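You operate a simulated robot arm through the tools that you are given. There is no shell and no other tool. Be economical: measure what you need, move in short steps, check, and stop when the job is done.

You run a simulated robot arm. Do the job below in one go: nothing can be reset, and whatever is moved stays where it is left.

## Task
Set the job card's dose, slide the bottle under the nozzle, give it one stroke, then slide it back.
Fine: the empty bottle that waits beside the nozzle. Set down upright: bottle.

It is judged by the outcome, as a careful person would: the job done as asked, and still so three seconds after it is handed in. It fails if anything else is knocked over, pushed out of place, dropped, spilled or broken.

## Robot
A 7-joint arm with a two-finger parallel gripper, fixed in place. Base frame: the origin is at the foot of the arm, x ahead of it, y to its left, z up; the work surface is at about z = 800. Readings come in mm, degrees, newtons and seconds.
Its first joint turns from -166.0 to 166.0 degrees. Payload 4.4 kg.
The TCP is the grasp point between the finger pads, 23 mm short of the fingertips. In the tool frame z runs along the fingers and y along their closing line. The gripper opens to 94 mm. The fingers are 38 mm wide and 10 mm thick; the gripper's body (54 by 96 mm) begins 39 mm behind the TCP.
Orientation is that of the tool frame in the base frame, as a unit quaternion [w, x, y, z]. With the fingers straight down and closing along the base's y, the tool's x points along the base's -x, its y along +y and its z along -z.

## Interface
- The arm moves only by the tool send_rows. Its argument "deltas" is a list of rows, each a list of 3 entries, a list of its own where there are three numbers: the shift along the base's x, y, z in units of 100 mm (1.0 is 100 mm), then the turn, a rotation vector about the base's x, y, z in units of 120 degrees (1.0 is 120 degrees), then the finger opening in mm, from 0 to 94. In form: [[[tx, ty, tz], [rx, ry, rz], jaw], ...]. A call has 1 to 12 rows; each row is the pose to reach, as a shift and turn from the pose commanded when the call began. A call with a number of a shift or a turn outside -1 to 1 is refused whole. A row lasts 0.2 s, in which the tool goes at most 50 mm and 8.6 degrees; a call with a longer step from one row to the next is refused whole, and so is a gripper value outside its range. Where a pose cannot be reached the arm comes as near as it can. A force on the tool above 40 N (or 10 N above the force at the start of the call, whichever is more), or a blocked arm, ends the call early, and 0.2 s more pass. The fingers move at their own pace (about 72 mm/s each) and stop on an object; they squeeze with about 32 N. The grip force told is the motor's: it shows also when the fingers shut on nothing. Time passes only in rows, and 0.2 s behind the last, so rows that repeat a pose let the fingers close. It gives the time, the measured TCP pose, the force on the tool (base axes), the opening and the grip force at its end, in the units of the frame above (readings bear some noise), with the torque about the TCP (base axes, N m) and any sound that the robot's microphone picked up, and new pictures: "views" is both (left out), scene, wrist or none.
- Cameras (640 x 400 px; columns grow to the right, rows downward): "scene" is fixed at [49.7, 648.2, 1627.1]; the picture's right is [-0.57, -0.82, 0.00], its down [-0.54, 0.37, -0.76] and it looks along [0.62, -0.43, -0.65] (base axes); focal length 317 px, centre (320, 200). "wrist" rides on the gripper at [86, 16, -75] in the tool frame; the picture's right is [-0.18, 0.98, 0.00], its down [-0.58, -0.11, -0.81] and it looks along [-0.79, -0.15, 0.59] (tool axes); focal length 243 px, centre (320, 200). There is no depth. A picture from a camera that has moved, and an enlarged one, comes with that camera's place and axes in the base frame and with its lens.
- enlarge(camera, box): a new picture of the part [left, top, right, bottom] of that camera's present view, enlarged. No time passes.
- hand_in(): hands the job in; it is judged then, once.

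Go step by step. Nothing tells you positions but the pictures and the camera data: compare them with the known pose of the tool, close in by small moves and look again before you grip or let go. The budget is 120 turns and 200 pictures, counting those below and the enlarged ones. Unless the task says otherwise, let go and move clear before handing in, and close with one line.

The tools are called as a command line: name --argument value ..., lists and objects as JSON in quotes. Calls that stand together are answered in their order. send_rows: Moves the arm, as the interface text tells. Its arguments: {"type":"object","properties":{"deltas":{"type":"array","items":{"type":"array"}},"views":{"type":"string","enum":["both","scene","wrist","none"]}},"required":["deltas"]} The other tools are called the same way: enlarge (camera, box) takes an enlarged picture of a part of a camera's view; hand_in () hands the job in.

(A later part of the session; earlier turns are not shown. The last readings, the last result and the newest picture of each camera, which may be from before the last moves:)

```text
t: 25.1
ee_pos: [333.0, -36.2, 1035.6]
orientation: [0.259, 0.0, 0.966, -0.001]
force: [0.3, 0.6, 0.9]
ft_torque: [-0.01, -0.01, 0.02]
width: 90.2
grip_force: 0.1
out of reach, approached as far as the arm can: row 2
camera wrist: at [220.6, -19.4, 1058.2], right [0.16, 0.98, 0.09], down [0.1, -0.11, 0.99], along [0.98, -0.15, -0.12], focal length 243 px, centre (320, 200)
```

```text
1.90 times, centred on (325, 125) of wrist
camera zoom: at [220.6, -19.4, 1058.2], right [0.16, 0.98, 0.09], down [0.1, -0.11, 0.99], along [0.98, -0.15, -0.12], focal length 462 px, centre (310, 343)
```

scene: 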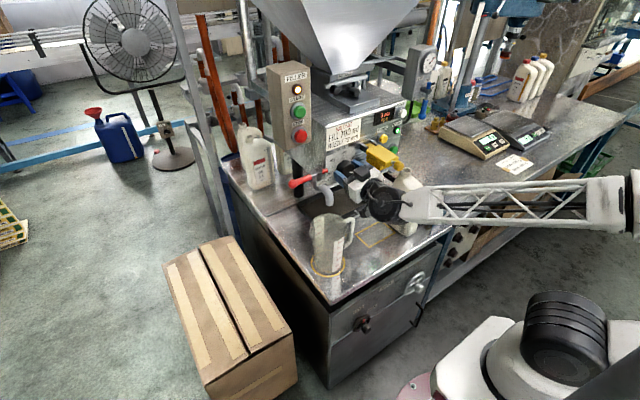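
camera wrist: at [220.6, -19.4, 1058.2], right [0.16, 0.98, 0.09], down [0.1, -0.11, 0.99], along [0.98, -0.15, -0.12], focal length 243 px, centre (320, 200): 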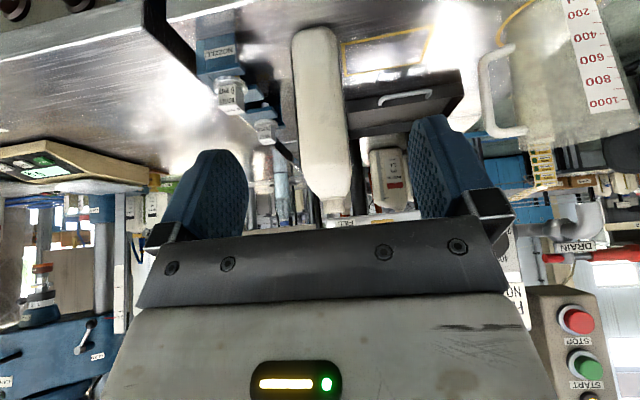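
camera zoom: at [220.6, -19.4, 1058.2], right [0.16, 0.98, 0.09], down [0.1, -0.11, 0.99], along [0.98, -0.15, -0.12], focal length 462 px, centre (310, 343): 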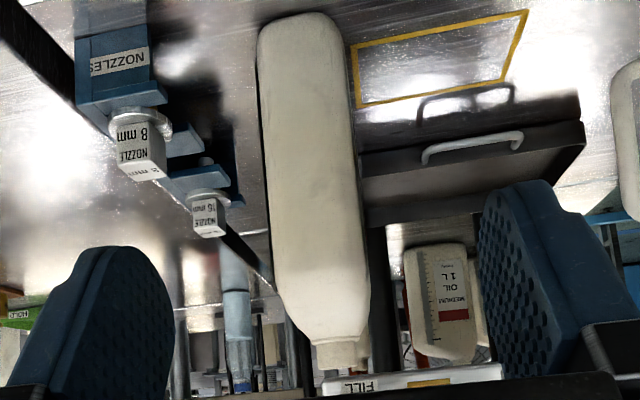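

The bottle spans y ≈ -79 to -20 with its front at x ≈ 497, standing square to the axes. I'll level the tool at about z 935 in front of it.

send_rows --deltas '[[[0.0, -0.07, -0.1], [0, -0.06, 0], 90], [[0.05, -0.14, -0.2], [0, -0.12, 0], 90], [[0.1, -0.14, -0.35], [0, -0.18, 0], 90], [[0.2, -0.14, -0.5], [0, -0.24, 0], 90], [[0.3, -0.14, -0.65], [0, -0.3, 0], 90], [[0.45, -0.14, -0.8], [0, -0.36, 0], 90], [[0.6, -0.14, -0.9], [0, -0.42, 0], 90], [[0.8, -0.14, -1.0], [0, -0.48, 0], 90], [[1.0, -0.14, -1.0], [0, -0.5, 0], 90], [[1.0, -0.14, -1.0], [0, -0.5, 0], 90]]' --views "both"

enlarge --camera "scene" --box '[370, 150, 470, 250]'

```text
t: 27.3
ee_pos: [434.3, -50.5, 936.5]
orientation: [0.707, 0.001, 0.707, -0.001]
force: [0.5, -0.1, 0.3]
ft_torque: [-0.02, 0.02, 0.02]
width: 90.1
grip_force: 0.1
camera wrist: at [359.4, -33.8, 850.6], right [0.0, 0.98, 0.18], down [-0.81, -0.11, 0.58], along [0.59, -0.15, 0.79], focal length 243 px, centre (320, 200)
```

scene: 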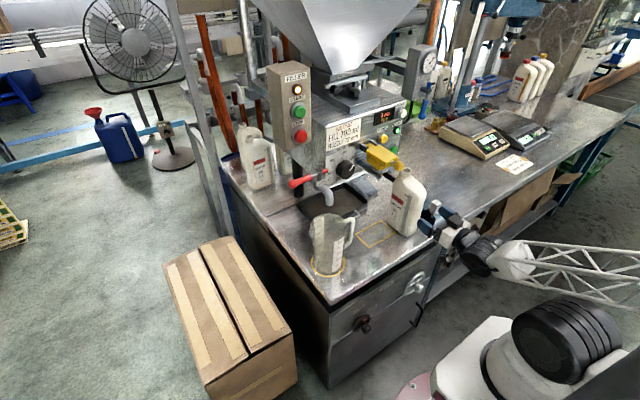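
wrist: 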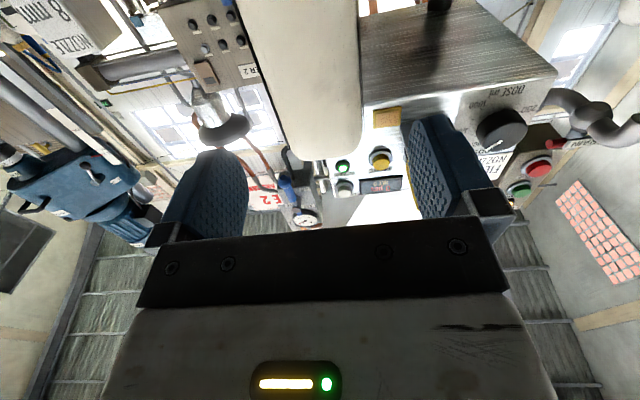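

```text
4.00 times, centred on (420, 200) of scene
camera zoom: at [49.7, 648.2, 1627.1], right [-0.57, -0.82, 0.0], down [-0.54, 0.37, -0.76], along [0.62, -0.43, -0.65], focal length 1267 px, centre (-80, 200)
```

zoom: 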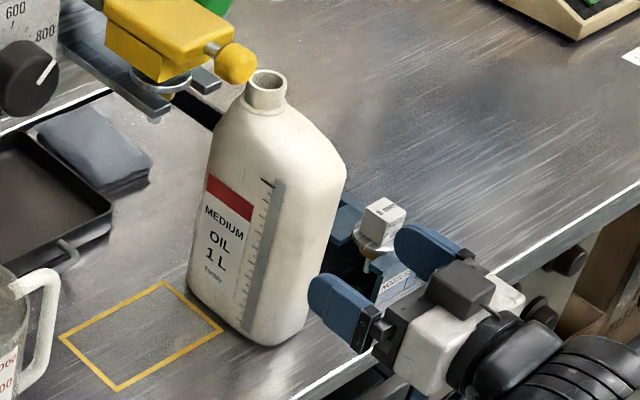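

The bottle sits between the open fingers, slightly to the -y side. I'll move forward 93 mm, shifting 3 mm in -y.

send_rows --deltas '[[[0.3, -0.03, 0], [0, 0, 0], 90], [[0.6, -0.03, 0], [0, 0, 0], 90], [[0.8, -0.03, 0], [0, 0, 0], 90], [[0.93, -0.03, 0], [0, 0, 0], 90], [[0.93, -0.03, 0], [0, 0, 0], 90]]' --views "wrist"

enlarge --camera "scene" --box '[370, 150, 470, 250]'

```text
t: 28.5
ee_pos: [525.3, -58.2, 937.8]
orientation: [0.707, -0.003, 0.708, 0.003]
force: [-0.6, 0.2, 0.8]
ft_torque: [-0.04, 0.0, 0.02]
width: 89.8
grip_force: 0.1
out of reach, approached as far as the arm can: row 4, 5
camera wrist: at [451.0, -42.3, 853.4], right [0.0, 0.98, 0.18], down [-0.8, -0.11, 0.58], along [0.59, -0.14, 0.79], focal length 243 px, centre (320, 200)
```

wrist: 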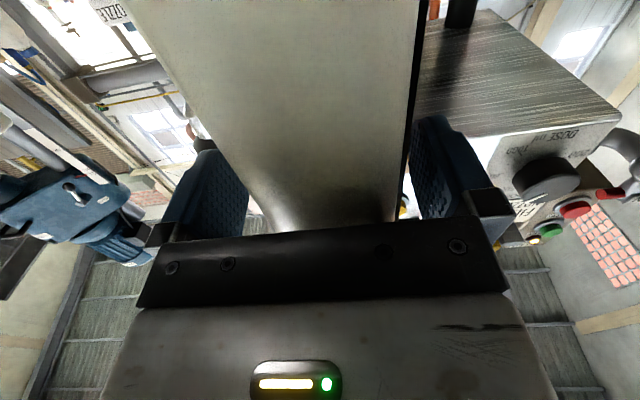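

```text
4.00 times, centred on (420, 200) of scene
camera zoom: at [49.7, 648.2, 1627.1], right [-0.57, -0.82, 0.0], down [-0.54, 0.37, -0.76], along [0.62, -0.43, -0.65], focal length 1267 px, centre (-80, 200)
```

zoom: 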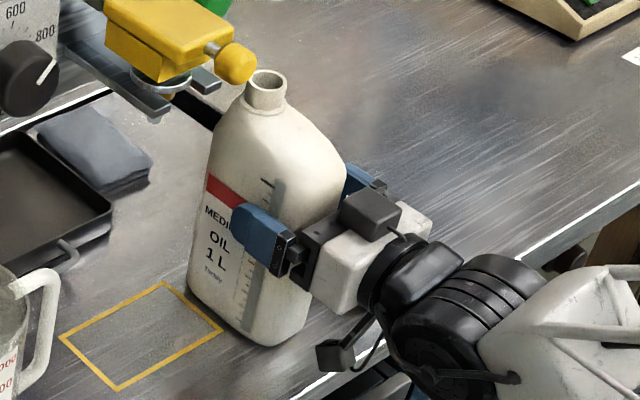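

The arm is at a joint limit in this level pose. I'll back off a little and lower the tilt by 20°, which eases the reach.

send_rows --deltas '[[[-0.1, 0, 0], [0, 0.06, 0], 90], [[-0.1, 0, 0], [0, 0.12, 0], 90], [[-0.1, 0, 0], [0, 0.167, 0], 90], [[-0.1, 0, 0], [0, 0.167, 0], 90]]' --views "wrist"

```text
t: 29.5
ee_pos: [515.1, -59.2, 938.7]
orientation: [0.573, 0.001, 0.82, -0.002]
force: [-0.4, -0.5, 0.8]
ft_torque: [0.0, -0.03, 0.01]
width: 89.9
grip_force: 0.0
camera wrist: at [415.9, -42.1, 884.2], right [0.07, 0.98, 0.17], down [-0.56, -0.11, 0.82], along [0.83, -0.15, 0.54], focal length 243 px, centre (320, 200)
```

wrist: 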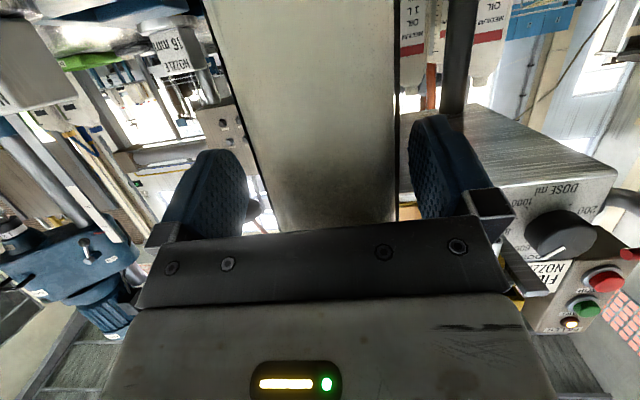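

The bottle centre is at about y -52, so I'll shift 7 mm in +y and close on it.

send_rows --deltas '[[[0, 0.07, 0], [0, 0, 0], 90], [[0, 0.07, 0], [0, 0, 0], 80], [[0, 0.07, 0], [0, 0, 0], 72], [[0, 0.07, 0], [0, 0, 0], 66], [[0, 0.07, 0], [0, 0, 0], 62], [[0, 0.07, 0], [0, 0, 0], 58], [[0, 0.07, 0], [0, 0, 0], 54], [[0, 0.07, 0], [0, 0, 0], 54]]' --views "wrist"

enlarge --camera "scene" --box '[370, 150, 470, 250]'

```text
t: 31.3
ee_pos: [515.9, -52.4, 938.9]
orientation: [0.572, 0.001, 0.82, -0.001]
force: [0.4, -0.5, -0.1]
ft_torque: [0.03, 0.02, 0.01]
width: 60.7
grip_force: 31.8
camera wrist: at [416.1, -35.4, 884.4], right [0.07, 0.98, 0.17], down [-0.56, -0.11, 0.82], along [0.83, -0.15, 0.54], focal length 243 px, centre (320, 200)
```

wrist: 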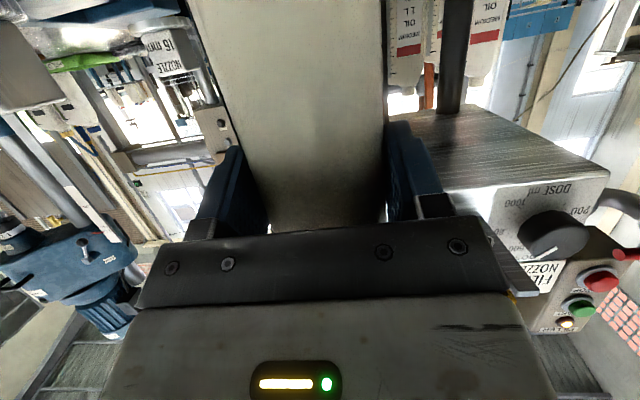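

```text
4.00 times, centred on (420, 200) of scene
camera zoom: at [49.7, 648.2, 1627.1], right [-0.57, -0.82, 0.0], down [-0.54, 0.37, -0.76], along [0.62, -0.43, -0.65], focal length 1267 px, centre (-80, 200)
```

zoom: 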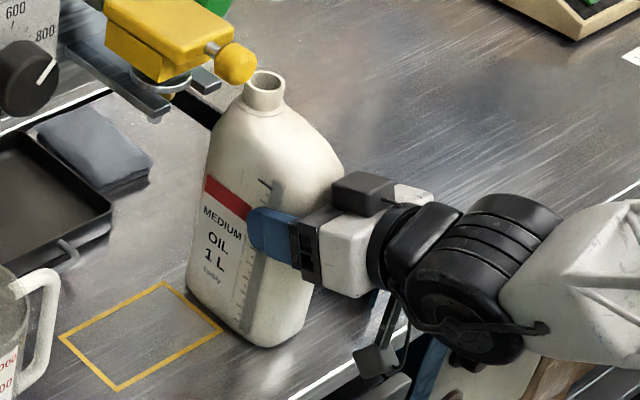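

The bottle is held firmly (60.7 mm, 32 N) and still stands on the bench. Now I'll slide it 100 mm in +y, slowly.

send_rows --deltas '[[[0, 0.1, 0], [0, 0, 0], 54], [[0, 0.25, 0], [0, 0, 0], 54], [[0, 0.4, 0], [0, 0, 0], 54], [[0, 0.55, 0], [0, 0, 0], 54], [[0, 0.7, 0], [0, 0, 0], 54], [[0, 0.85, 0], [0, 0, 0], 54], [[0, 1.0, 0], [0, 0, 0], 54], [[0, 1.0, 0], [0, 0, 0], 54]]' --views "scene"

enlarge --camera "scene" --box '[350, 140, 430, 190]'

```text
t: 33.1
ee_pos: [522.1, -17.1, 935.1]
orientation: [0.572, -0.001, 0.82, 0.001]
force: [0.4, -1.1, -0.1]
ft_torque: [0.02, 0.06, -0.01]
width: 61.1
grip_force: 32.2
out of reach, approached as far as the arm can: row 3, 4, 5, 6, 7, 8
```

scene: 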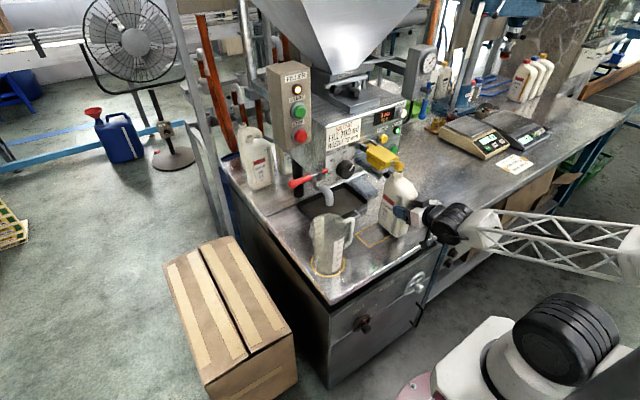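

```text
8.00 times, centred on (390, 165) of scene
camera zoom: at [49.7, 648.2, 1627.1], right [-0.57, -0.82, 0.0], down [-0.54, 0.37, -0.76], along [0.62, -0.43, -0.65], focal length 2533 px, centre (-240, 480)
```

zoom: 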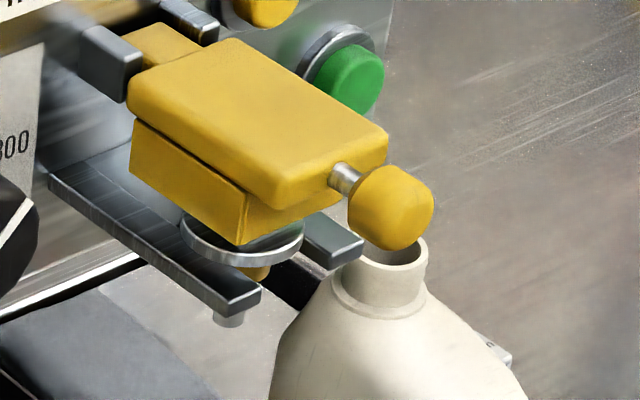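

The arm reached a joint limit at y -17, and the bottle has moved 35 mm and is upright. I'll release it, back out and find a better arm posture.

send_rows --deltas '[[[0, 0, 0], [0, 0, 0], 90], [[0, 0, 0], [0, 0, 0], 90], [[0, 0, 0], [0, 0, 0], 90], [[-0.3, 0, 0], [0, 0, 0], 90], [[-0.6, 0, 0], [0, 0, 0], 90], [[-0.9, 0, 0], [0, 0, 0], 90], [[-0.9, 0, 0], [0, 0, 0], 90]]' --views "none"

send_rows --deltas '[[[0, 0, 0.2], [0, 0.06, 0], 90], [[0, 0.2, 0.4], [0, 0.125, 0], 90], [[0, 0.5, 0.4], [0, 0.125, 0], 90], [[0, 0.8, 0.4], [0, 0.125, 0], 90], [[0, 0.9, 0.4], [0, 0.125, 0], 90], [[0, 0.9, 0.4], [0, 0.125, 0], 90]]' --views "scene"

```text
t: 34.7
ee_pos: [431.7, -18.3, 936.0]
orientation: [0.573, 0.0, 0.819, -0.002]
force: [0.3, 0.0, 0.9]
ft_torque: [-0.02, -0.03, -0.03]
width: 89.9
grip_force: 0.0
```

```text
t: 36.1
ee_pos: [429.9, 71.1, 978.9]
orientation: [0.461, -0.001, 0.887, 0.0]
force: [0.3, -0.4, -0.4]
ft_torque: [-0.03, -0.03, -0.02]
width: 90.1
grip_force: 0.0
```

scene: 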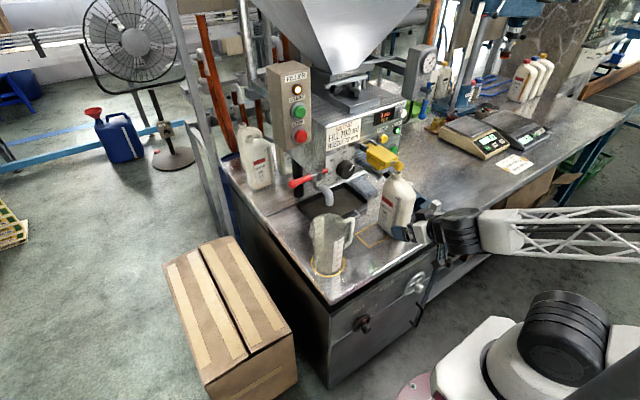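

Tilt is now 55°. I'll test whether the forward spot is reachable in free space left of the bottle.

send_rows --deltas '[[[0, 0.3, -0.1], [0, 0, 0], 90], [[0.4, 0.3, -0.24], [0, 0, 0], 90], [[0.83, 0.3, -0.24], [0, 0, 0], 90], [[0.83, 0.3, -0.24], [0, 0, 0], 90]]' --views "none"

send_rows --deltas '[[[0, 0, 0], [0, -0.06, 0], 90], [[0, 0, 0], [0, -0.125, 0], 90], [[0, 0, 0], [0, -0.125, 0], 90]]' --views "none"

```text
t: 37.1
ee_pos: [515.5, 101.3, 954.2]
orientation: [0.462, 0.001, 0.887, -0.001]
force: [0.5, -0.5, 0.5]
ft_torque: [-0.01, -0.03, -0.01]
width: 90.1
grip_force: 0.0
```

```text
t: 37.9
ee_pos: [517.2, 101.7, 954.4]
orientation: [0.573, 0.001, 0.819, -0.001]
force: [0.4, 0.2, -0.1]
ft_torque: [0.01, 0.04, -0.02]
width: 90.0
grip_force: 0.0
```

The spot is reachable there. I'll go back, line up on the bottle with a 55° tilt and look.

send_rows --deltas '[[[-0.4, 0, 0], [0, 0.06, 0], 90], [[-0.8, 0, 0], [0, 0.125, 0], 90], [[-0.9, -0.3, 0], [0, 0.125, 0], 90], [[-0.9, -0.7, 0], [0, 0.125, 0], 90], [[-0.9, -1.0, 0], [0, 0.125, 0], 90]]' --views "none"

send_rows --deltas '[[[0, -0.2, 0], [0, 0, 0], 90], [[0, -0.2, 0], [0, 0, 0], 90]]' --views "wrist"

enlarge --camera "scene" --box '[350, 140, 450, 250]'

```text
t: 39.1
ee_pos: [425.1, 0.3, 947.9]
orientation: [0.452, 0.001, 0.892, -0.002]
force: [0.4, 0.0, 1.8]
ft_torque: [0.03, 0.1, 0.02]
width: 90.0
grip_force: 0.0
```

```text
t: 39.7
ee_pos: [425.3, -19.2, 955.1]
orientation: [0.461, 0.0, 0.888, 0.0]
force: [-0.4, 0.5, 0.2]
ft_torque: [0.01, -0.01, 0.04]
width: 90.2
grip_force: 0.1
camera wrist: at [314.3, -1.9, 928.8], right [0.11, 0.98, 0.15], down [-0.33, -0.11, 0.94], along [0.94, -0.15, 0.31], focal length 243 px, centre (320, 200)
```

wrist: 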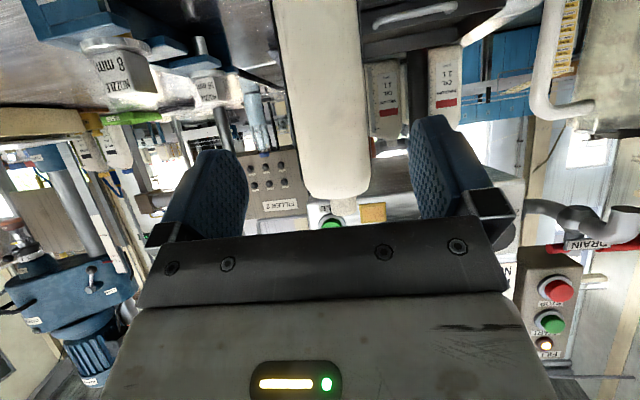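

```text
3.64 times, centred on (400, 195) of scene
camera zoom: at [49.7, 648.2, 1627.1], right [-0.57, -0.82, 0.0], down [-0.54, 0.37, -0.76], along [0.62, -0.43, -0.65], focal length 1152 px, centre (29, 218)
```

zoom: 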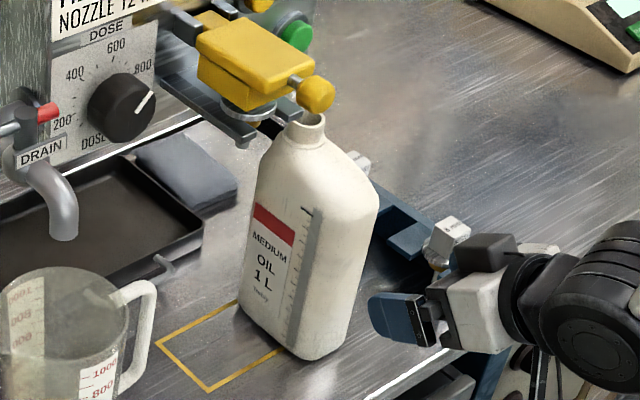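

Crossing y ≈ 0 makes the arm dip, probably a singular posture. I'll test a slow crossing in free space with views off before I hold the bottle again.

send_rows --deltas '[[[0.2, 0, 0], [0, 0, 0], 90], [[0.4, 0, 0], [0, 0, 0], 90], [[0.4, 0.1, 0], [0, 0, 0], 90], [[0.4, 0.15, 0], [0, 0, 0], 90]]' --views "none"

send_rows --deltas '[[[0, 0.04, 0], [0, 0, 0], 90], [[0, 0.06, 0], [0, 0, 0], 90]]' --views "none"

send_rows --deltas '[[[0, 0.04, 0], [0, 0, 0], 90], [[0, 0.08, 0], [0, 0, 0], 90]]' --views "none"

send_rows --deltas '[[[0, 0.06, 0], [0, 0, 0], 90], [[0, 0.12, 0], [0, 0, 0], 90]]' --views "none"

```text
t: 40.7
ee_pos: [465.5, -3.4, 954.1]
orientation: [0.461, 0.0, 0.887, -0.001]
force: [0.6, 0.6, 0.3]
ft_torque: [0.0, -0.02, -0.03]
width: 89.9
grip_force: 0.0
```

```text
t: 41.3
ee_pos: [466.5, 1.6, 954.6]
orientation: [0.461, 0.001, 0.887, -0.001]
force: [-0.8, 0.3, -0.3]
ft_torque: [-0.02, -0.01, -0.01]
width: 90.3
grip_force: 0.0
```

```text
t: 41.9
ee_pos: [465.8, 10.2, 954.5]
orientation: [0.461, 0.001, 0.888, -0.002]
force: [-0.1, -0.4, 0.6]
ft_torque: [0.0, 0.02, 0.01]
width: 89.7
grip_force: 0.0
```

```text
t: 42.5
ee_pos: [465.3, 23.2, 954.7]
orientation: [0.462, 0.001, 0.887, -0.001]
force: [0.5, 0.4, -0.2]
ft_torque: [-0.03, -0.02, 0.03]
width: 90.0
grip_force: 0.1
```

Slow steps cross cleanly at this tilt. The bottle centre is now at y ≈ -17.5, so I'll line up, move forward and grip it.

send_rows --deltas '[[[0, -0.1, 0], [0, 0, 0], 90], [[0, -0.2, 0], [0, 0, 0], 90], [[0, -0.3, 0], [0, 0, 0], 90], [[0, -0.4, 0], [0, 0, 0], 90], [[0.15, -0.4, 0], [0, 0, 0], 90], [[0.3, -0.4, 0], [0, 0, 0], 90], [[0.5, -0.4, 0], [0, 0, 0], 90], [[0.5, -0.4, 0], [0, 0, 0], 90]]' --views "wrist"

enlarge --camera "scene" --box '[350, 140, 450, 250]'

```text
t: 44.3
ee_pos: [515.0, -16.9, 955.6]
orientation: [0.461, 0.001, 0.887, -0.002]
force: [-0.5, -0.4, -0.6]
ft_torque: [-0.02, 0.03, 0.02]
width: 90.0
grip_force: 0.0
camera wrist: at [404.1, 0.8, 928.2], right [0.11, 0.98, 0.15], down [-0.33, -0.11, 0.94], along [0.94, -0.15, 0.31], focal length 243 px, centre (320, 200)
```

wrist: 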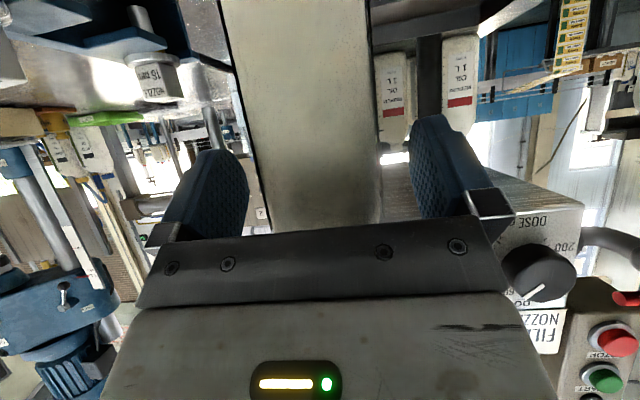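

```text
3.64 times, centred on (400, 195) of scene
camera zoom: at [49.7, 648.2, 1627.1], right [-0.57, -0.82, 0.0], down [-0.54, 0.37, -0.76], along [0.62, -0.43, -0.65], focal length 1152 px, centre (29, 218)
```

zoom: 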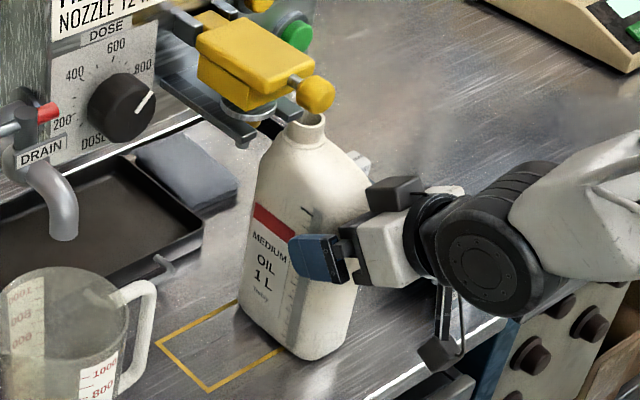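

Centred; closing the fingers.

send_rows --deltas '[[[0, 0, 0], [0, 0, 0], 80], [[0, 0, 0], [0, 0, 0], 72], [[0, 0, 0], [0, 0, 0], 66], [[0, 0, 0], [0, 0, 0], 60], [[0, 0, 0], [0, 0, 0], 54], [[0, 0, 0], [0, 0, 0], 54]]' --views "none"

send_rows --deltas '[[[0, 0.05, 0], [0, 0, 0], 54], [[0, 0.1, 0], [0, 0, 0], 54], [[0, 0.14, 0], [0, 0, 0], 54], [[0, 0.18, 0], [0, 0, 0], 54], [[0, 0.22, 0], [0, 0, 0], 54], [[0, 0.26, 0], [0, 0, 0], 54], [[0, 0.32, 0], [0, 0, 0], 54], [[0, 0.4, 0], [0, 0, 0], 54], [[0, 0.4, 0], [0, 0, 0], 54]]' --views "scene"

enlarge --camera "scene" --box '[350, 140, 450, 250]'

```text
t: 45.7
ee_pos: [514.7, -15.6, 954.1]
orientation: [0.461, 0.0, 0.887, 0.0]
force: [-1.1, -0.4, 0.7]
ft_torque: [0.02, 0.05, -0.03]
width: 59.6
grip_force: 32.1
```

```text
t: 47.7
ee_pos: [515.1, 21.7, 955.1]
orientation: [0.462, 0.0, 0.887, 0.0]
force: [-1.1, -4.0, 19.5]
ft_torque: [-0.35, -0.59, -0.18]
width: 60.2
grip_force: 32.0
```

scene: 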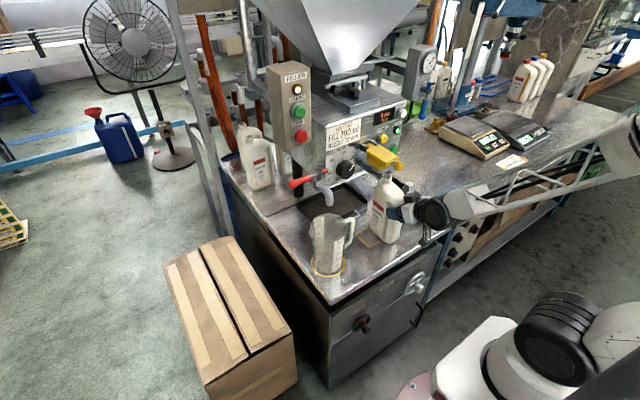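

```text
3.64 times, centred on (400, 195) of scene
camera zoom: at [49.7, 648.2, 1627.1], right [-0.57, -0.82, 0.0], down [-0.54, 0.37, -0.76], along [0.62, -0.43, -0.65], focal length 1152 px, centre (29, 218)
```

zoom: 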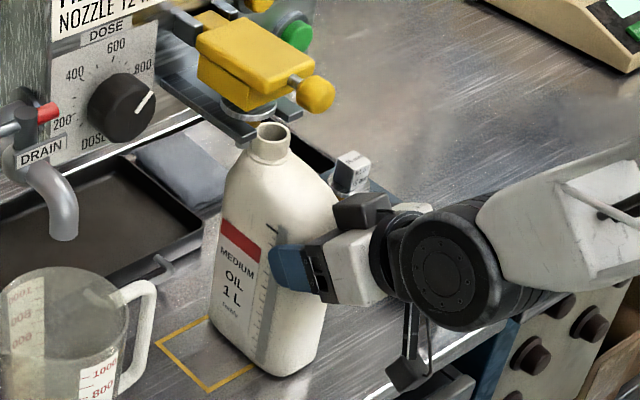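

It crossed well and the bottle is under way. I estimate the mouth at about (580,27), so it still needs about -8 mm in x and +44 mm in y. I'll continue slowly.

send_rows --deltas '[[[0, 0.06, 0.005], [0, 0, 0], 54], [[-0.02, 0.14, 0.005], [0, 0, 0], 54], [[-0.04, 0.22, 0.005], [0, 0, 0], 54], [[-0.06, 0.3, 0.005], [0, 0, 0], 54], [[-0.08, 0.38, 0.005], [0, 0, 0], 54], [[-0.08, 0.44, 0.005], [0, 0, 0], 54], [[-0.08, 0.44, 0.005], [0, 0, 0], 54]]' --views "none"

enlarge --camera "scene" --box '[350, 140, 414, 180]'

enlarge --camera "scene" --box '[330, 140, 450, 260]'

```text
t: 49.3
ee_pos: [506.0, 66.3, 954.6]
orientation: [0.462, 0.0, 0.887, -0.001]
force: [-1.2, -4.2, 24.0]
ft_torque: [-0.23, -0.51, -0.11]
width: 59.8
grip_force: 32.4
```

```text
10.00 times, centred on (382, 160) of scene
camera zoom: at [49.7, 648.2, 1627.1], right [-0.57, -0.82, 0.0], down [-0.54, 0.37, -0.76], along [0.62, -0.43, -0.65], focal length 3167 px, centre (-300, 600)
```

zoom: 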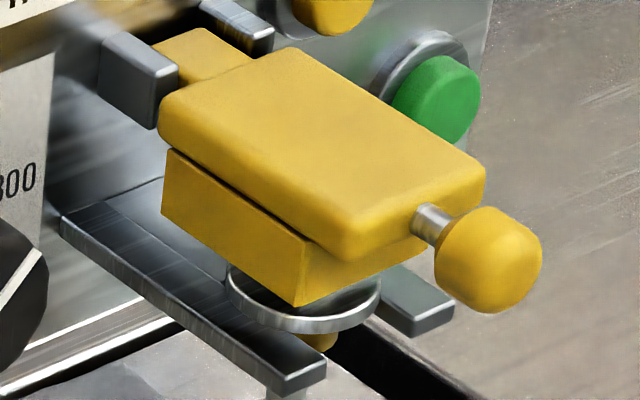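

```text
3.33 times, centred on (390, 200) of scene
camera zoom: at [49.7, 648.2, 1627.1], right [-0.57, -0.82, 0.0], down [-0.54, 0.37, -0.76], along [0.62, -0.43, -0.65], focal length 1056 px, centre (87, 200)
```

zoom: 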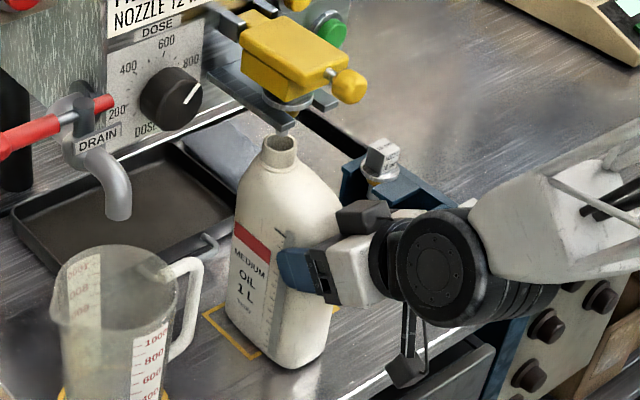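

enlarge --camera "scene" --box '[360, 165, 400, 195]'

```text
13.33 times, centred on (380, 180) of scene
camera zoom: at [49.7, 648.2, 1627.1], right [-0.57, -0.82, 0.0], down [-0.54, 0.37, -0.76], along [0.62, -0.43, -0.65], focal length 4222 px, centre (-480, 467)
```

zoom: 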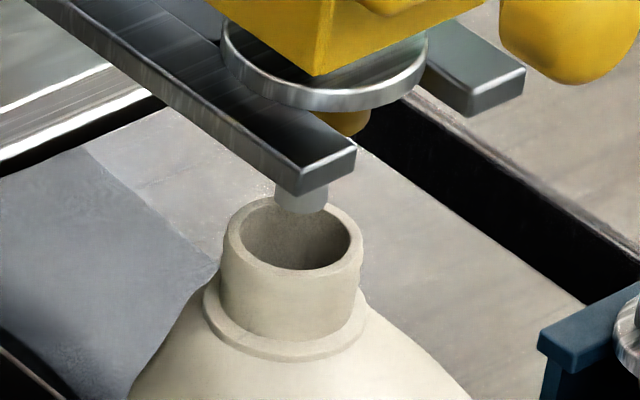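

That's a very clear view: the nozzle pipe points into the mouth area, within a few millimetres. I'll release and back off to check the y alignment with the wrist camera.

send_rows --deltas '[[[0, 0, 0], [0, 0, 0], 70], [[0, 0, 0], [0, 0, 0], 90], [[0, 0, 0], [0, 0, 0], 90], [[-0.2, 0, 0], [0, 0, 0], 90], [[-0.45, 0, 0], [0, 0, 0], 90], [[-0.7, 0, 0], [0, 0, 0], 90], [[-1.0, 0, 0], [0, 0, 0], 90], [[-1.0, 0, 0.3], [0, -0.02, 0], 90], [[-1.0, 0, 0.6], [0, -0.042, 0], 90], [[-1.0, 0, 0.8], [0, -0.042, 0], 90], [[-1.0, 0, 0.8], [0, -0.042, 0], 90]]' --views "wrist"

enlarge --camera "wrist" --box '[280, 70, 400, 200]'

enlarge --camera "scene" --box '[360, 165, 400, 195]'

```text
t: 51.7
ee_pos: [407.8, 67.3, 1036.5]
orientation: [0.5, 0.0, 0.866, 0.0]
force: [0.2, -0.5, 0.0]
ft_torque: [0.01, 0.03, -0.02]
width: 90.3
grip_force: 0.1
camera wrist: at [299.8, 84.2, 1000.3], right [0.09, 0.98, 0.16], down [-0.41, -0.11, 0.91], along [0.91, -0.15, 0.39], focal length 243 px, centre (320, 200)
```

wrist: 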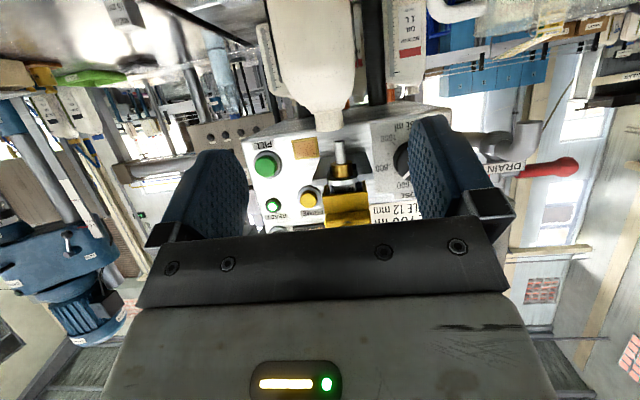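

```text
3.08 times, centred on (340, 135) of wrist
camera zoom: at [299.8, 84.2, 1000.3], right [0.09, 0.98, 0.16], down [-0.41, -0.11, 0.91], along [0.91, -0.15, 0.39], focal length 746 px, centre (258, 400)
```

zoom: 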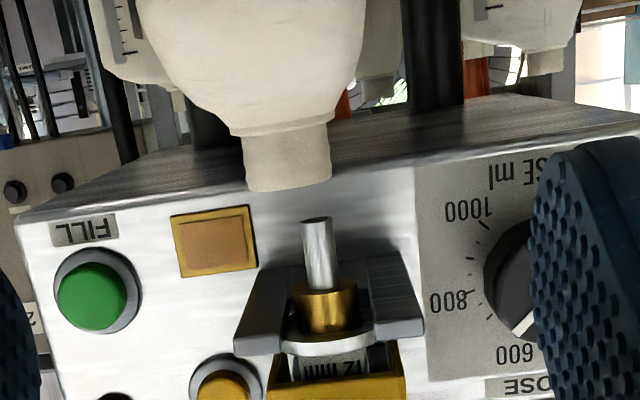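

```text
13.33 times, centred on (380, 180) of scene
camera zoom: at [49.7, 648.2, 1627.1], right [-0.57, -0.82, 0.0], down [-0.54, 0.37, -0.76], along [0.62, -0.43, -0.65], focal length 4222 px, centre (-480, 467)
```

zoom: 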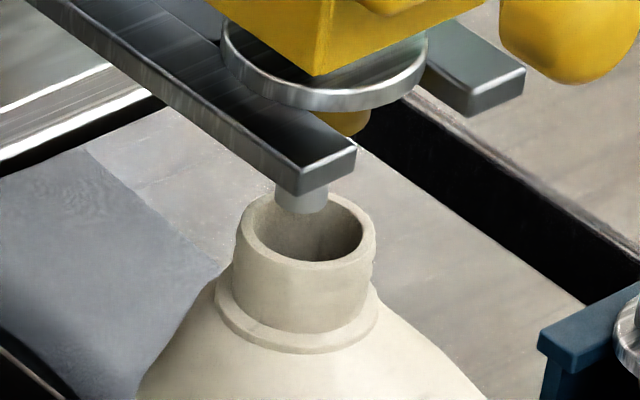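

The bottle settled a little on release. Wrist view says the mouth is about 9 mm short in +y, and the scene view suggests about -4 to -9 mm in x. I'll regrip and nudge it by about (-6.5, +7.5).

send_rows --deltas '[[[0, -0.03, -0.3], [0, 0.02, 0], 90], [[0, -0.03, -0.6], [0, 0.042, 0], 90], [[0, -0.03, -0.8], [0, 0.042, 0], 90], [[0.3, -0.03, -0.8], [0, 0.042, 0], 90], [[0.6, -0.03, -0.8], [0, 0.042, 0], 90], [[0.85, -0.03, -0.8], [0, 0.042, 0], 90], [[1.0, -0.03, -0.8], [0, 0.042, 0], 90], [[1.0, -0.03, -0.8], [0, 0.042, 0], 90]]' --views "wrist"

```text
t: 53.5
ee_pos: [507.0, 63.4, 956.6]
orientation: [0.461, 0.001, 0.887, -0.002]
force: [-0.6, -0.3, -0.5]
ft_torque: [0.05, 0.03, -0.03]
width: 89.9
grip_force: 0.0
camera wrist: at [396.4, 81.3, 929.5], right [0.11, 0.98, 0.15], down [-0.33, -0.11, 0.94], along [0.94, -0.15, 0.31], focal length 243 px, centre (320, 200)
```

wrist: 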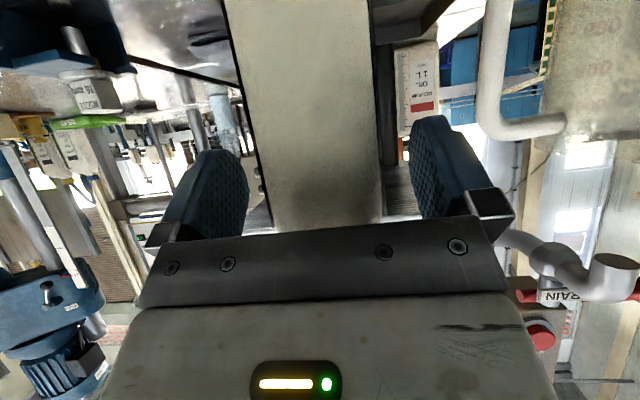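

Centred within about 2 mm. I'll close and check the mouth before nudging.

send_rows --deltas '[[[0, 0, 0], [0, 0, 0], 80], [[0, 0, 0], [0, 0, 0], 72], [[0, 0, 0], [0, 0, 0], 66], [[0, 0, 0], [0, 0, 0], 60], [[0, 0, 0], [0, 0, 0], 54], [[0, 0, 0], [0, 0, 0], 54]]' --views "none"

enlarge --camera "scene" --box '[360, 165, 400, 195]'

```text
t: 54.9
ee_pos: [507.8, 63.9, 955.8]
orientation: [0.461, 0.0, 0.887, -0.001]
force: [0.2, -0.5, -0.7]
ft_torque: [-0.06, -0.03, -0.05]
width: 59.9
grip_force: 31.1
```

```text
13.33 times, centred on (380, 180) of scene
camera zoom: at [49.7, 648.2, 1627.1], right [-0.57, -0.82, 0.0], down [-0.54, 0.37, -0.76], along [0.62, -0.43, -0.65], focal length 4222 px, centre (-480, 467)
```

zoom: 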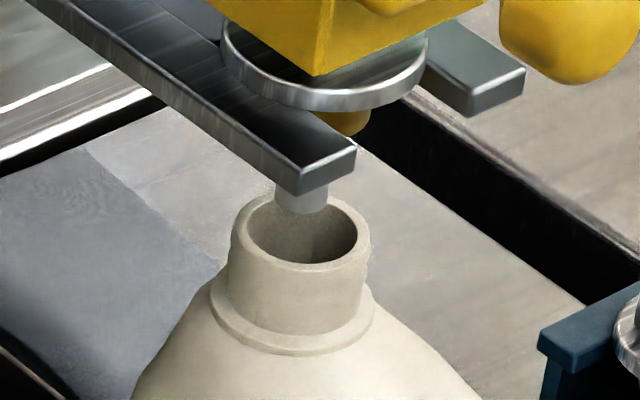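

The mouth moved about 1 mm. Now nudging by -6 mm in x and +6.5 mm in y.

send_rows --deltas '[[[-0.02, 0.02, 0.003], [0, 0, 0], 54], [[-0.04, 0.045, 0.003], [0, 0, 0], 54], [[-0.06, 0.065, 0.003], [0, 0, 0], 54], [[-0.06, 0.065, 0.003], [0, 0, 0], 54]]' --views "none"

send_rows --deltas '[[[0, 0, 0], [0, 0, 0], 70], [[0, 0, 0], [0, 0, 0], 90], [[0, 0, 0], [0, 0, 0], 90], [[-0.2, 0, 0], [0, 0, 0], 90], [[-0.45, 0, 0], [0, 0, 0], 90], [[-0.7, 0, 0], [0, 0, 0], 90], [[-1.0, 0, 0], [0, 0, 0], 90], [[-1.0, 0, 0.3], [0, -0.02, 0], 90], [[-1.0, 0, 0.6], [0, -0.042, 0], 90], [[-1.0, 0, 0.8], [0, -0.042, 0], 90], [[-1.0, 0, 0.8], [0, -0.042, 0], 90]]' --views "wrist"

enlarge --camera "wrist" --box '[280, 70, 400, 200]'

enlarge --camera "scene" --box '[360, 165, 400, 195]'

```text
t: 55.9
ee_pos: [501.3, 70.2, 955.8]
orientation: [0.462, 0.001, 0.887, -0.001]
force: [1.1, -1.5, 9.7]
ft_torque: [0.01, -0.41, -0.05]
width: 59.7
grip_force: 32.1
```

```text
t: 58.3
ee_pos: [402.7, 70.2, 1036.8]
orientation: [0.5, 0.001, 0.866, -0.001]
force: [-0.7, -0.1, -0.5]
ft_torque: [0.0, 0.0, -0.02]
width: 90.1
grip_force: 0.1
camera wrist: at [294.7, 86.4, 1000.1], right [0.09, 0.98, 0.16], down [-0.41, -0.11, 0.91], along [0.91, -0.15, 0.39], focal length 243 px, centre (320, 200)
```

wrist: 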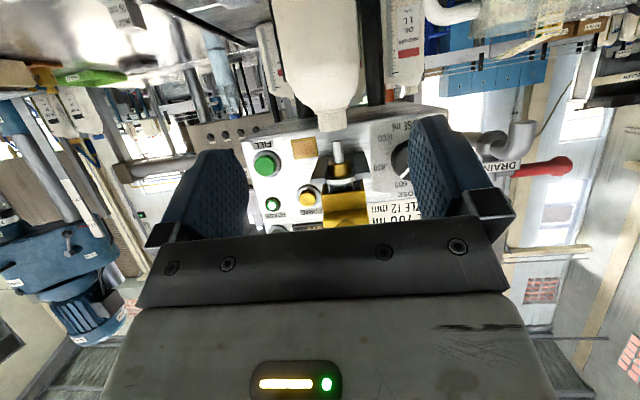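

```text
3.08 times, centred on (340, 135) of wrist
camera zoom: at [294.7, 86.4, 1000.1], right [0.09, 0.98, 0.16], down [-0.41, -0.11, 0.91], along [0.91, -0.15, 0.39], focal length 746 px, centre (258, 400)
```

zoom: 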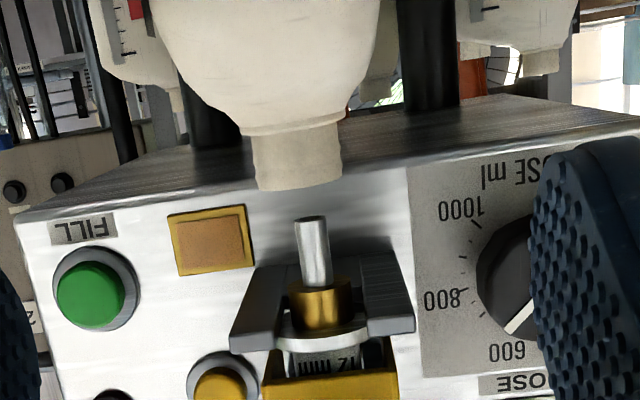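

```text
13.33 times, centred on (380, 180) of scene
camera zoom: at [49.7, 648.2, 1627.1], right [-0.57, -0.82, 0.0], down [-0.54, 0.37, -0.76], along [0.62, -0.43, -0.65], focal length 4222 px, centre (-480, 467)
```

zoom: 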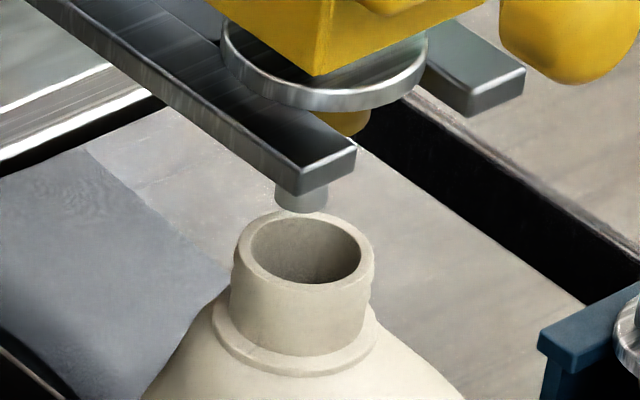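

Both views now agree the mouth is within about 3 mm of the nozzle axis, inside a roughly 25 mm bore. Next I'll close the fingers and go in front of the FILL button at about (630,-41,1084).

send_rows --deltas '[[[-0.1, -0.2, 0.05], [0, 0, 0], 60], [[-0.1, -0.4, 0.1], [0, 0, 0], 30], [[-0.1, -0.55, 0.2], [0, 0, 0], 10], [[-0.1, -0.65, 0.3], [0, 0, 0], 0], [[-0.1, -0.75, 0.4], [0, 0, 0], 0], [[-0.1, -0.85, 0.48], [0, 0, 0], 0], [[-0.1, -1.0, 0.48], [0, 0, 0], 0], [[-0.1, -1.0, 0.48], [0, 0, 0], 0]]' --views "none"

send_rows --deltas '[[[0.1, -0.11, 0], [0, -0.06, 0], 0], [[0.3, -0.11, 0], [0, -0.12, 0], 0], [[0.6, -0.11, 0], [0, -0.18, 0], 0], [[1.0, -0.11, 0], [0, -0.25, 0], 0], [[1.0, -0.11, 0], [0, -0.25, 0], 0]]' --views "wrist"

enlarge --camera "scene" --box '[340, 110, 460, 200]'

```text
t: 60.1
ee_pos: [392.9, -28.7, 1083.4]
orientation: [0.501, 0.0, 0.866, -0.001]
force: [-0.8, -0.4, -0.5]
ft_torque: [0.01, 0.05, -0.02]
width: 0.0
grip_force: 32.3
```

```text
t: 61.3
ee_pos: [491.2, -38.0, 1081.7]
orientation: [0.705, -0.026, 0.709, -0.01]
force: [-0.1, -3.6, 1.7]
ft_torque: [0.07, 0.05, 0.21]
width: 0.1
grip_force: 32.6
out of reach, approached as far as the arm can: row 2, 3
camera wrist: at [415.2, -27.1, 996.6], right [-0.02, 0.99, 0.14], down [-0.8, -0.1, 0.59], along [0.6, -0.1, 0.79], focal length 243 px, centre (320, 200)
```

wrist: 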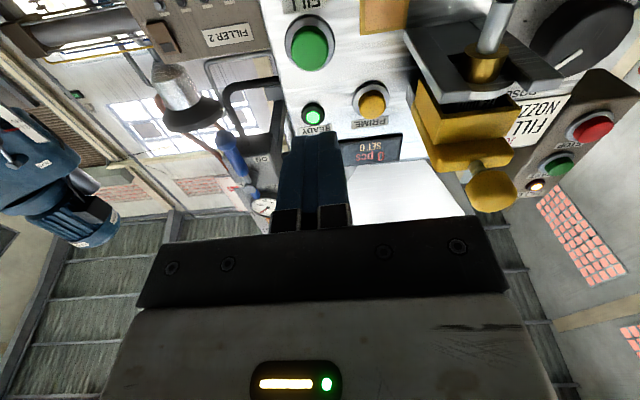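

```text
4.44 times, centred on (400, 155) of scene
camera zoom: at [49.7, 648.2, 1627.1], right [-0.57, -0.82, 0.0], down [-0.54, 0.37, -0.76], along [0.62, -0.43, -0.65], focal length 1407 px, centre (-36, 400)
```

zoom: 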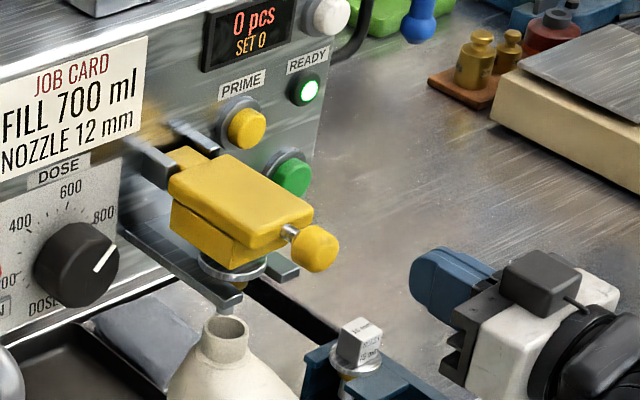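

The button is at about (630,-43,1080). I'll advance to 15 mm short of it and check.

send_rows --deltas '[[[0.3, -0.02, -0.03], [0, 0, 0], 0], [[0.6, -0.02, -0.03], [0, 0, 0], 0], [[0.95, -0.02, -0.03], [0, 0, 0], 0], [[0.95, -0.02, -0.03], [0, 0, 0], 0]]' --views "wrist"

enlarge --camera "scene" --box '[370, 120, 450, 180]'

```text
t: 62.3
ee_pos: [586.3, -44.7, 1080.3]
orientation: [0.707, -0.002, 0.708, 0.002]
force: [0.2, 0.4, 0.9]
ft_torque: [0.0, 0.0, 0.02]
width: 0.0
grip_force: 32.4
camera wrist: at [511.2, -27.4, 994.9], right [0.0, 0.98, 0.18], down [-0.8, -0.11, 0.58], along [0.59, -0.15, 0.79], focal length 243 px, centre (320, 200)
```

wrist: 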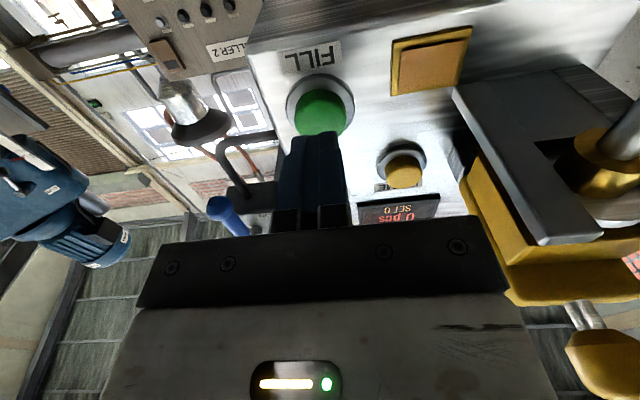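

```text
6.67 times, centred on (410, 150) of scene
camera zoom: at [49.7, 648.2, 1627.1], right [-0.57, -0.82, 0.0], down [-0.54, 0.37, -0.76], along [0.62, -0.43, -0.65], focal length 2111 px, centre (-280, 533)
```

zoom: 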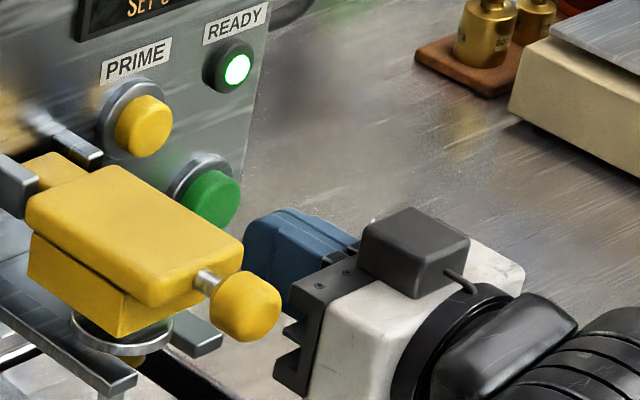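

The fingers face the button. I'll press slowly and then withdraw; the force limit guards the push.

send_rows --deltas '[[[0.06, 0.02, 0], [0, 0, 0], 0], [[0.1, 0.02, 0], [0, 0, 0], 0], [[0.13, 0.02, 0], [0, 0, 0], 0], [[0.15, 0.02, 0], [0, 0, 0], 0], [[0.17, 0.02, 0], [0, 0, 0], 0], [[0.19, 0.02, 0], [0, 0, 0], 0], [[0.2, 0.02, 0], [0, 0, 0], 0]]' --views "scene"

enlarge --camera "scene" --box '[350, 100, 450, 190]'

```text
t: 63.9
ee_pos: [603.2, -45.2, 1082.1]
orientation: [0.706, -0.003, 0.708, 0.003]
force: [-0.2, -0.2, 0.3]
ft_torque: [-0.02, 0.01, -0.01]
width: 0.1
grip_force: 32.8
out of reach, approached as far as the arm can: row 1, 2, 3, 4, 5, 6, 7
```

scene: 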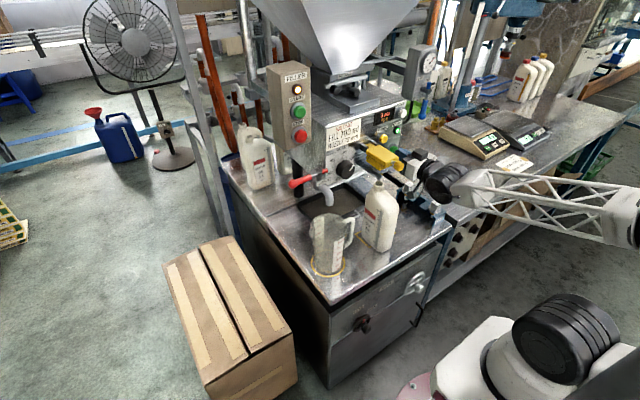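

```text
4.44 times, centred on (400, 145) of scene
camera zoom: at [49.7, 648.2, 1627.1], right [-0.57, -0.82, 0.0], down [-0.54, 0.37, -0.76], along [0.62, -0.43, -0.65], focal length 1407 px, centre (-36, 444)
```

zoom: 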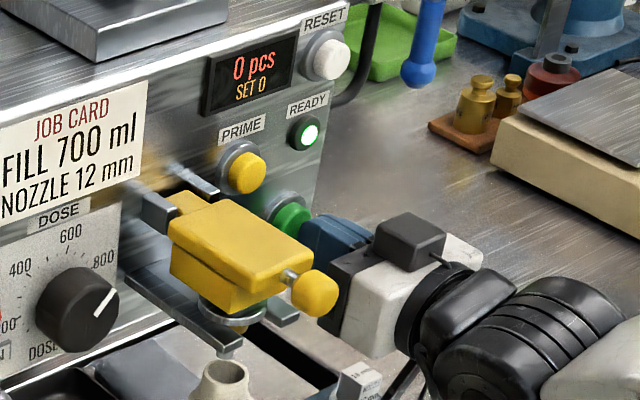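

The wrist is at a joint limit just short of contact. I'll back off, ease the tilt to 70° and press with the fingers' leading edge at about z 1082.

send_rows --deltas '[[[-0.3, 0.03, 0], [0, 0, 0], 0], [[-0.4, 0.03, -0.05], [0, 0.06, 0], 0], [[-0.4, 0.03, -0.1], [0, 0.12, 0], 0], [[-0.4, 0.03, -0.1], [0, 0.167, 0], 0], [[-0.4, 0.03, -0.1], [0, 0.167, 0], 0]]' --views "none"

send_rows --deltas '[[[0.1, 0, 0], [0, 0, 0], 0], [[0.2, 0, 0], [0, 0, 0], 0], [[0.26, 0, 0], [0, 0, 0], 0], [[0.26, 0, 0], [0, 0, 0], 0]]' --views "wrist"

enlarge --camera "scene" --box '[350, 100, 450, 190]'

```text
t: 65.1
ee_pos: [564.7, -43.2, 1070.2]
orientation: [0.573, 0.001, 0.819, -0.002]
force: [0.3, -0.4, -0.2]
ft_torque: [0.04, 0.01, -0.03]
width: 0.1
grip_force: 31.8
```

```text
t: 66.1
ee_pos: [589.2, -44.4, 1071.9]
orientation: [0.573, 0.001, 0.82, -0.002]
force: [0.5, -1.1, -0.2]
ft_torque: [-0.01, 0.0, 0.0]
width: 0.1
grip_force: 32.2
camera wrist: at [490.2, -26.5, 1016.6], right [0.07, 0.98, 0.17], down [-0.56, -0.11, 0.82], along [0.83, -0.15, 0.54], focal length 243 px, centre (320, 200)
```

wrist: 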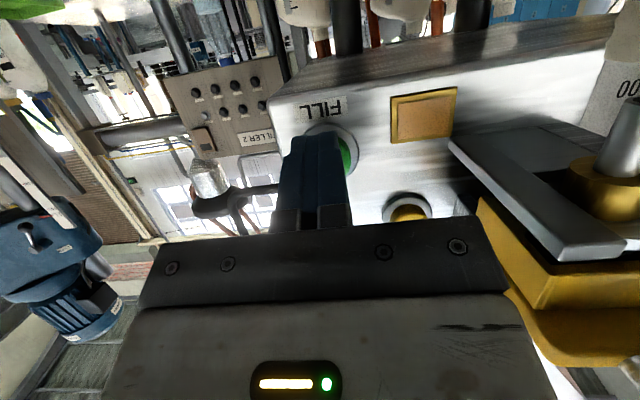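

```text
4.44 times, centred on (400, 145) of scene
camera zoom: at [49.7, 648.2, 1627.1], right [-0.57, -0.82, 0.0], down [-0.54, 0.37, -0.76], along [0.62, -0.43, -0.65], focal length 1407 px, centre (-36, 444)
```

zoom: 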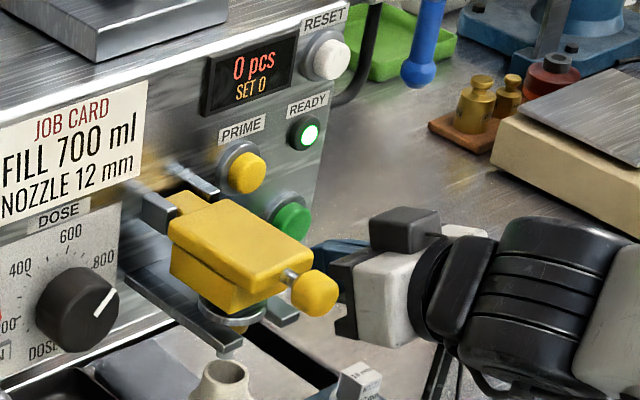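

The button centre is about 4 mm to +y. I'll shift, then press in small steps.

send_rows --deltas '[[[0, 0.04, -0.03], [0, 0, 0], 0], [[0.04, 0.04, -0.03], [0, 0, 0], 0], [[0.07, 0.04, -0.03], [0, 0, 0], 0], [[0.09, 0.04, -0.03], [0, 0, 0], 0], [[0.11, 0.04, -0.03], [0, 0, 0], 0], [[0.13, 0.04, -0.03], [0, 0, 0], 0]]' --views "none"

enlarge --camera "scene" --box '[350, 100, 450, 190]'

```text
t: 67.5
ee_pos: [602.5, -38.9, 1069.5]
orientation: [0.573, 0.001, 0.819, -0.001]
force: [0.4, 0.1, -0.8]
ft_torque: [-0.03, 0.03, -0.02]
width: 0.0
grip_force: 32.0
```

```text
4.44 times, centred on (400, 145) of scene
camera zoom: at [49.7, 648.2, 1627.1], right [-0.57, -0.82, 0.0], down [-0.54, 0.37, -0.76], along [0.62, -0.43, -0.65], focal length 1407 px, centre (-36, 444)
```

zoom: 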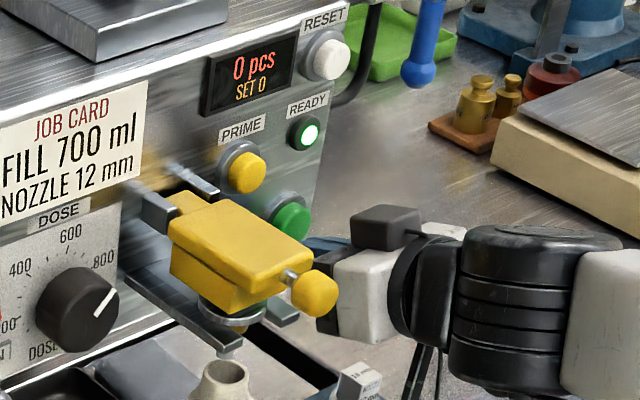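

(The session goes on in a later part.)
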